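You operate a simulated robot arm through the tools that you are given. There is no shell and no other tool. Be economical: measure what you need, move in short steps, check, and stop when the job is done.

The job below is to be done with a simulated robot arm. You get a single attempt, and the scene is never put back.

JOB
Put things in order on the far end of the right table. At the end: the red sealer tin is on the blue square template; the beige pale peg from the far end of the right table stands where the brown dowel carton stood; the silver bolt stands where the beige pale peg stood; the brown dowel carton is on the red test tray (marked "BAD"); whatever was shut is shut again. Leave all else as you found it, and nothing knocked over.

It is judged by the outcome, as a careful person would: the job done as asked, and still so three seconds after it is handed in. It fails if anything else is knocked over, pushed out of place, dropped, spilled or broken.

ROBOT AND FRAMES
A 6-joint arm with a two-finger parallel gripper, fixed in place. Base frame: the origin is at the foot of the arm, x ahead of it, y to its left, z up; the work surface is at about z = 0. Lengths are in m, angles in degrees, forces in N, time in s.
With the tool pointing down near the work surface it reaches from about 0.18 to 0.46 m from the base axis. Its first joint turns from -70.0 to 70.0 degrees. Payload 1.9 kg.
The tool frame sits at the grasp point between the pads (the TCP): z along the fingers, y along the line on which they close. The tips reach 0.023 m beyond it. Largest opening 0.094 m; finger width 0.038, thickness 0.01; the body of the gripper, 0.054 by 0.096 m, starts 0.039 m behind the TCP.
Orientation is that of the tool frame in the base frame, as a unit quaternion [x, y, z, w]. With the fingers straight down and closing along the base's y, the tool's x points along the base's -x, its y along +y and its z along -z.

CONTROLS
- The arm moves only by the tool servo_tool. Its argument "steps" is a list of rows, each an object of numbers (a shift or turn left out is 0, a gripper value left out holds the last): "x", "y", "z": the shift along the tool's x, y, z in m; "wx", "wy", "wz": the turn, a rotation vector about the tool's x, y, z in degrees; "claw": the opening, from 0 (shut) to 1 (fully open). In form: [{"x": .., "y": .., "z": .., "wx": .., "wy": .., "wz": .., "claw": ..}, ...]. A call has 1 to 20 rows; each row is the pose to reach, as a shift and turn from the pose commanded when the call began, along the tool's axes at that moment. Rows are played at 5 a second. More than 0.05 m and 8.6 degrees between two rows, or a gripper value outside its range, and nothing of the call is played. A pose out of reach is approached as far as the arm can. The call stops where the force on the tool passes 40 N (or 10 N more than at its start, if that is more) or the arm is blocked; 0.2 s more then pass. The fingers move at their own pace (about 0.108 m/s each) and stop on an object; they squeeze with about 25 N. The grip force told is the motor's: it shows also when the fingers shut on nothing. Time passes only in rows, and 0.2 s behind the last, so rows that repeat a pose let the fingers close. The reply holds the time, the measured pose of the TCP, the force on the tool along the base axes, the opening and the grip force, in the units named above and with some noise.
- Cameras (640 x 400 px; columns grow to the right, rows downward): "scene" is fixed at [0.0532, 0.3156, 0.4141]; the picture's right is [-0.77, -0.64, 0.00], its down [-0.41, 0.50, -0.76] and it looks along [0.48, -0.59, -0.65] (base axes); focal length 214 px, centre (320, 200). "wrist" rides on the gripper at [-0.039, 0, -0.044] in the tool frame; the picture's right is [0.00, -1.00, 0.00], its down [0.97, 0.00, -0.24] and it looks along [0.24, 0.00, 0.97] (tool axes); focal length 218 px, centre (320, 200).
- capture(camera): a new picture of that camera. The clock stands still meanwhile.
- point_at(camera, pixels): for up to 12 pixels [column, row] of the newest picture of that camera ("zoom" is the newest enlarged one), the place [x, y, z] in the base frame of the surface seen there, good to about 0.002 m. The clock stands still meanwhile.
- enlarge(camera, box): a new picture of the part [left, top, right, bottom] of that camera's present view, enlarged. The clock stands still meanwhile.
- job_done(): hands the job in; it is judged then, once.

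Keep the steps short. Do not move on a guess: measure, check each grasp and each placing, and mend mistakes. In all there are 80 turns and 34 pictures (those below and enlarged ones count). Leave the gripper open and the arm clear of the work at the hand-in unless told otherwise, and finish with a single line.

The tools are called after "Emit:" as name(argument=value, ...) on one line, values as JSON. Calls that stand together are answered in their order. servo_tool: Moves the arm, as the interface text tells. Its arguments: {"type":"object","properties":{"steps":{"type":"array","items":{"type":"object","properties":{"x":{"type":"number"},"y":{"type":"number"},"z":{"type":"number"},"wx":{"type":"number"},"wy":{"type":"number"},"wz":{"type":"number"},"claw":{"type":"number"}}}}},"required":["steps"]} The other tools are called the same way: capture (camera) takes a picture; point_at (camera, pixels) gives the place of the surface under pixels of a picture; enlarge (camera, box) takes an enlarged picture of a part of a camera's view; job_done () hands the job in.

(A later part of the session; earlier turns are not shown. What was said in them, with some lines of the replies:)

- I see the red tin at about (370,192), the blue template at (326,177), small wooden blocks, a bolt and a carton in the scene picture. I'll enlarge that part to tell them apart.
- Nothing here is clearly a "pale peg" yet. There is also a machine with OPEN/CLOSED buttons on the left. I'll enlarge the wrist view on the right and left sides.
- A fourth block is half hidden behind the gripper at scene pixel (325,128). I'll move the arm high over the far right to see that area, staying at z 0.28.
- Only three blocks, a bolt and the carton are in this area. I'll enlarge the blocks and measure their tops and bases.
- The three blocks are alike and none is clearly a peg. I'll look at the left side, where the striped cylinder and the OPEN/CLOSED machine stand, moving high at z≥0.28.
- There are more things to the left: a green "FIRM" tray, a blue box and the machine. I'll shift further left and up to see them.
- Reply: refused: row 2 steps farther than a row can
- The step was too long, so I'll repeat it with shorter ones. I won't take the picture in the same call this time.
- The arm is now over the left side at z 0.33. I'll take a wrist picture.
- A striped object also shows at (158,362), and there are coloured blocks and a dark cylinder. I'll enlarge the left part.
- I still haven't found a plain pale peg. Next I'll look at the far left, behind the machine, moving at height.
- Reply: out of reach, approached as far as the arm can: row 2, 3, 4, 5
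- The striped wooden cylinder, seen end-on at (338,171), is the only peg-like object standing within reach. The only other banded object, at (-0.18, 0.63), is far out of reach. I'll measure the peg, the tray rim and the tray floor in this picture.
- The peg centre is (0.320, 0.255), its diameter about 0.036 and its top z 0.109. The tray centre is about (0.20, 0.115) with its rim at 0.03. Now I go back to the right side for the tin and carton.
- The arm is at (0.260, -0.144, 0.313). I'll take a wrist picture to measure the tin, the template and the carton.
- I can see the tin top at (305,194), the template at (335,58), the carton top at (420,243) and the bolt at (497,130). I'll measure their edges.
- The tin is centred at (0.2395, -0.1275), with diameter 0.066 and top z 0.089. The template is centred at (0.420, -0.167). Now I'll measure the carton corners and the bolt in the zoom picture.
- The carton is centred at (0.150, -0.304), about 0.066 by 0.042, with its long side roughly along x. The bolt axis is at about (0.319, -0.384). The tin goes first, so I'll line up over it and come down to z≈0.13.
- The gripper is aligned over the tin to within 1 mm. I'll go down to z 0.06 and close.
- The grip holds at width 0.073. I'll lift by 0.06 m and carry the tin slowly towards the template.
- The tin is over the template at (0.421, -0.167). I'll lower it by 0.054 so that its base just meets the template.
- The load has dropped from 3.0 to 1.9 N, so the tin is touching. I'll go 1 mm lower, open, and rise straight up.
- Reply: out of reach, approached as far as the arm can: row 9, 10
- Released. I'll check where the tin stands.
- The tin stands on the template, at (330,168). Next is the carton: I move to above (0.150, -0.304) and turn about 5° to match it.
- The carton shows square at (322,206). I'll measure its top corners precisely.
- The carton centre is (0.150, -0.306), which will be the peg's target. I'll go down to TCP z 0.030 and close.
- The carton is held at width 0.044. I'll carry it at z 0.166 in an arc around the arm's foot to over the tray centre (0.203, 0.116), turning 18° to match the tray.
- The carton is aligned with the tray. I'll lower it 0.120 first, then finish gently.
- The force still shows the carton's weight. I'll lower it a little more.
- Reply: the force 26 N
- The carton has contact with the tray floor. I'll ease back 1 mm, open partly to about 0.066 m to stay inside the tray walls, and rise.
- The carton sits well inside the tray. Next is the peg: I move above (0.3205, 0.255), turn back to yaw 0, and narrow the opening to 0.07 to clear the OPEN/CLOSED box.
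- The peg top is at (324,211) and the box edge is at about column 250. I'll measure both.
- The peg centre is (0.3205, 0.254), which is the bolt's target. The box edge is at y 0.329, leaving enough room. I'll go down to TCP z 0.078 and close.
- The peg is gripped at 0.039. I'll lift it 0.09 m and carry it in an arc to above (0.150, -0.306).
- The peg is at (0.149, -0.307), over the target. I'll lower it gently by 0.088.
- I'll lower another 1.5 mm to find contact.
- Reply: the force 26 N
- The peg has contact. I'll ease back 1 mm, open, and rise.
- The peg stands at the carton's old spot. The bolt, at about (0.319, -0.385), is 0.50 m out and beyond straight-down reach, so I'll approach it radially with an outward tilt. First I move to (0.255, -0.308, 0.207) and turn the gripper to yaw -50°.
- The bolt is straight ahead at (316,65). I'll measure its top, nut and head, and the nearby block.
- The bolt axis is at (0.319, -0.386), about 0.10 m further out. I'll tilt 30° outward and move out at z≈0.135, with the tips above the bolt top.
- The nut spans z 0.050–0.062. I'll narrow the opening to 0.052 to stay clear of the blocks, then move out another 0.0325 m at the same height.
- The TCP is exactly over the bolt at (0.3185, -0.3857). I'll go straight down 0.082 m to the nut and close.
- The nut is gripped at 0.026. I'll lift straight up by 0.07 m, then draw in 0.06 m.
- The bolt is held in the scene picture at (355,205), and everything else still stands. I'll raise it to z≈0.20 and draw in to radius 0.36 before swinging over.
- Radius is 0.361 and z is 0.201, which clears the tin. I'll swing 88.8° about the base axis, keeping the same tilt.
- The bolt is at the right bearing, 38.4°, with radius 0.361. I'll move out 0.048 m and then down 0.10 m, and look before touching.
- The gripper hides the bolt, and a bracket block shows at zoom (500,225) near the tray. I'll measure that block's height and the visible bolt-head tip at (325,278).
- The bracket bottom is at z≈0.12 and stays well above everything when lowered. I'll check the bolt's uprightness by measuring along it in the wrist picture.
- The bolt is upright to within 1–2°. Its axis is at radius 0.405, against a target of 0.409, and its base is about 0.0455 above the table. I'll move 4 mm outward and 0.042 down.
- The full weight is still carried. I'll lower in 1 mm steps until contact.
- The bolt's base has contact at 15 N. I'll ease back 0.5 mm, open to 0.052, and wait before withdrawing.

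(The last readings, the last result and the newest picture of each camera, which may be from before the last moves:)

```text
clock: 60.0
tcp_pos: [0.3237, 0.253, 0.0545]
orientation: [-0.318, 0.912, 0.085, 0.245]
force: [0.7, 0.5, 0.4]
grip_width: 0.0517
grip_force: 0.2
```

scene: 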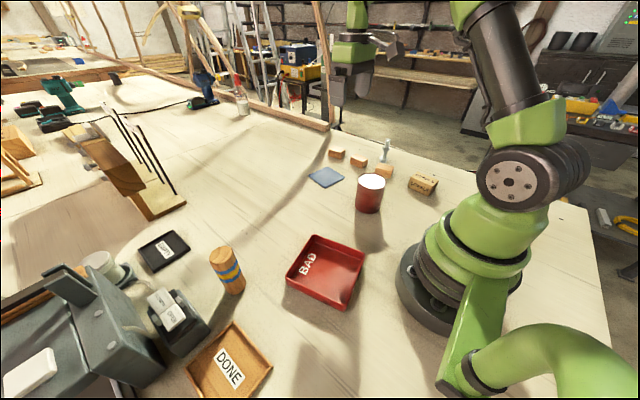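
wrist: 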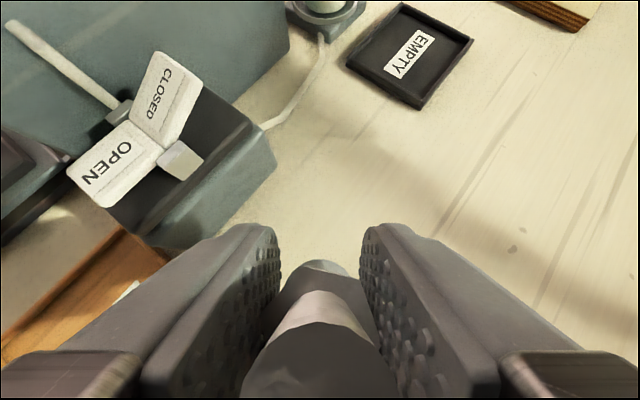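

Released. I'll rise straight up 0.10 m, then draw back 0.10 m inward.

Emit:
servo_tool(steps=[{"x": -0.0075, "z": -0.013}, {"x": -0.02, "z": -0.0346}, {"x": -0.035, "z": -0.0606}, {"x": -0.05, "z": -0.0866}, {"x": -0.055, "z": -0.0953}, {"x": -0.025, "z": -0.1126}, {"x": 0.005, "z": -0.13}, {"x": 0.03, "z": -0.1444}, {"x": 0.03, "z": -0.1444}])

Emit:
capture(camera="wrist")

```text
clock: 62.0
tcp_pos: [0.246, 0.1936, 0.1651]
orientation: [-0.317, 0.912, 0.085, 0.245]
force: [0.0, 0.0, -0.6]
grip_width: 0.0518
grip_force: 0.1
```

```text
2 pictures are left
```

wrist: 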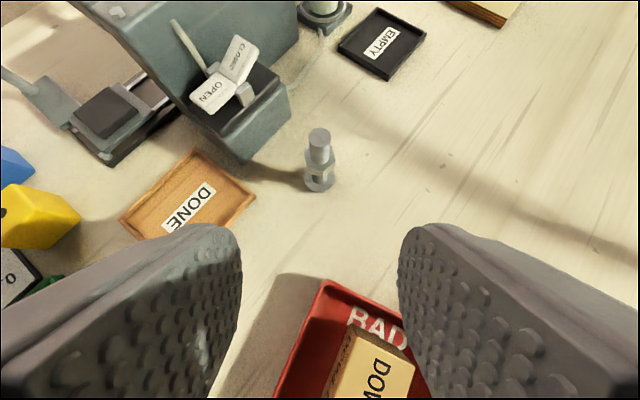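

The bolt stands at (320,160). I'll measure its place.

Emit:
point_at(camera="wrist", pixels=[[320, 138], [313, 138], [327, 138], [320, 183], [307, 183], [333, 183], [320, 191]])

```text
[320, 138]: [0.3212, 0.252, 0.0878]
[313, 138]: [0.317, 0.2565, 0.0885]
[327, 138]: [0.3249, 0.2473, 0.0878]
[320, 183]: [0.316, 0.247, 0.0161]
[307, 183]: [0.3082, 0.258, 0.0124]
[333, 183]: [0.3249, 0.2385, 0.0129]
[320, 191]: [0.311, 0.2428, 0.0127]
```

The bolt is upright at (0.321, 0.252), within 2–3 mm of the peg's old spot. I'll lift away, undo the tilt and open the gripper, then take a final look.

Emit:
servo_tool(steps=[{"x": -0.015, "z": -0.026}, {"x": -0.03, "z": -0.052}, {"x": -0.045, "z": -0.078}, {"x": -0.05, "z": -0.0866, "wy": 7.5, "claw": 1}, {"x": -0.05, "z": -0.0866, "wy": 15}, {"x": -0.05, "z": -0.0866, "wy": 22.5}, {"x": -0.05, "z": -0.0866, "wy": 30}, {"x": -0.05, "y": -0.04, "z": -0.0866, "wy": 30}, {"x": -0.05, "y": -0.08, "z": -0.0866, "wy": 30}, {"x": -0.05, "y": -0.12, "z": -0.0866, "wy": 30}, {"x": -0.05, "y": -0.12, "z": -0.0866, "wy": 30}])

Emit:
capture(camera="scene")

```text
clock: 64.4
tcp_pos: [0.3196, 0.0999, 0.2638]
orientation: [-0.329, 0.944, 0.0, 0.0]
force: [-0.1, -0.4, -0.8]
grip_width: 0.0937
grip_force: 0.0
```

```text
1 pictures are left
```

scene: 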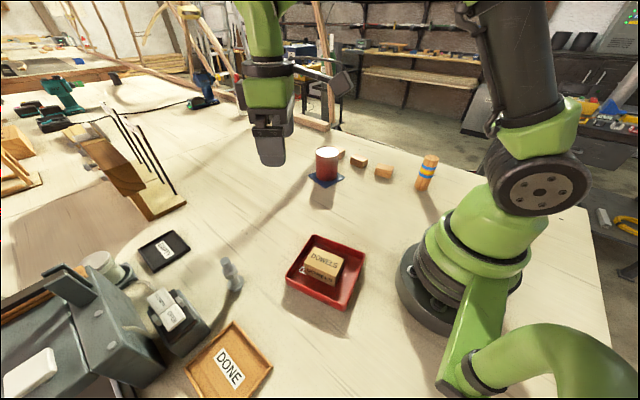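

The tin is on the blue template at (327,165), the peg stands at (427,172), the bolt at (231,275), and the carton is in the BAD tray at (323,265). Nothing else has moved, the gripper is open and the arm is clear, so I'm handing in.

Emit:
job_done()

```text
The job is handed in.
```

The job is handed in: the sealer tin is on the blue template, the carton is on the BAD tray, the banded wooden cylinder (the only peg-like object in reach, so I took it as the pale peg) stands where the carton was, the bolt stands where that peg was, I opened nothing that was shut, and nothing was knocked over.
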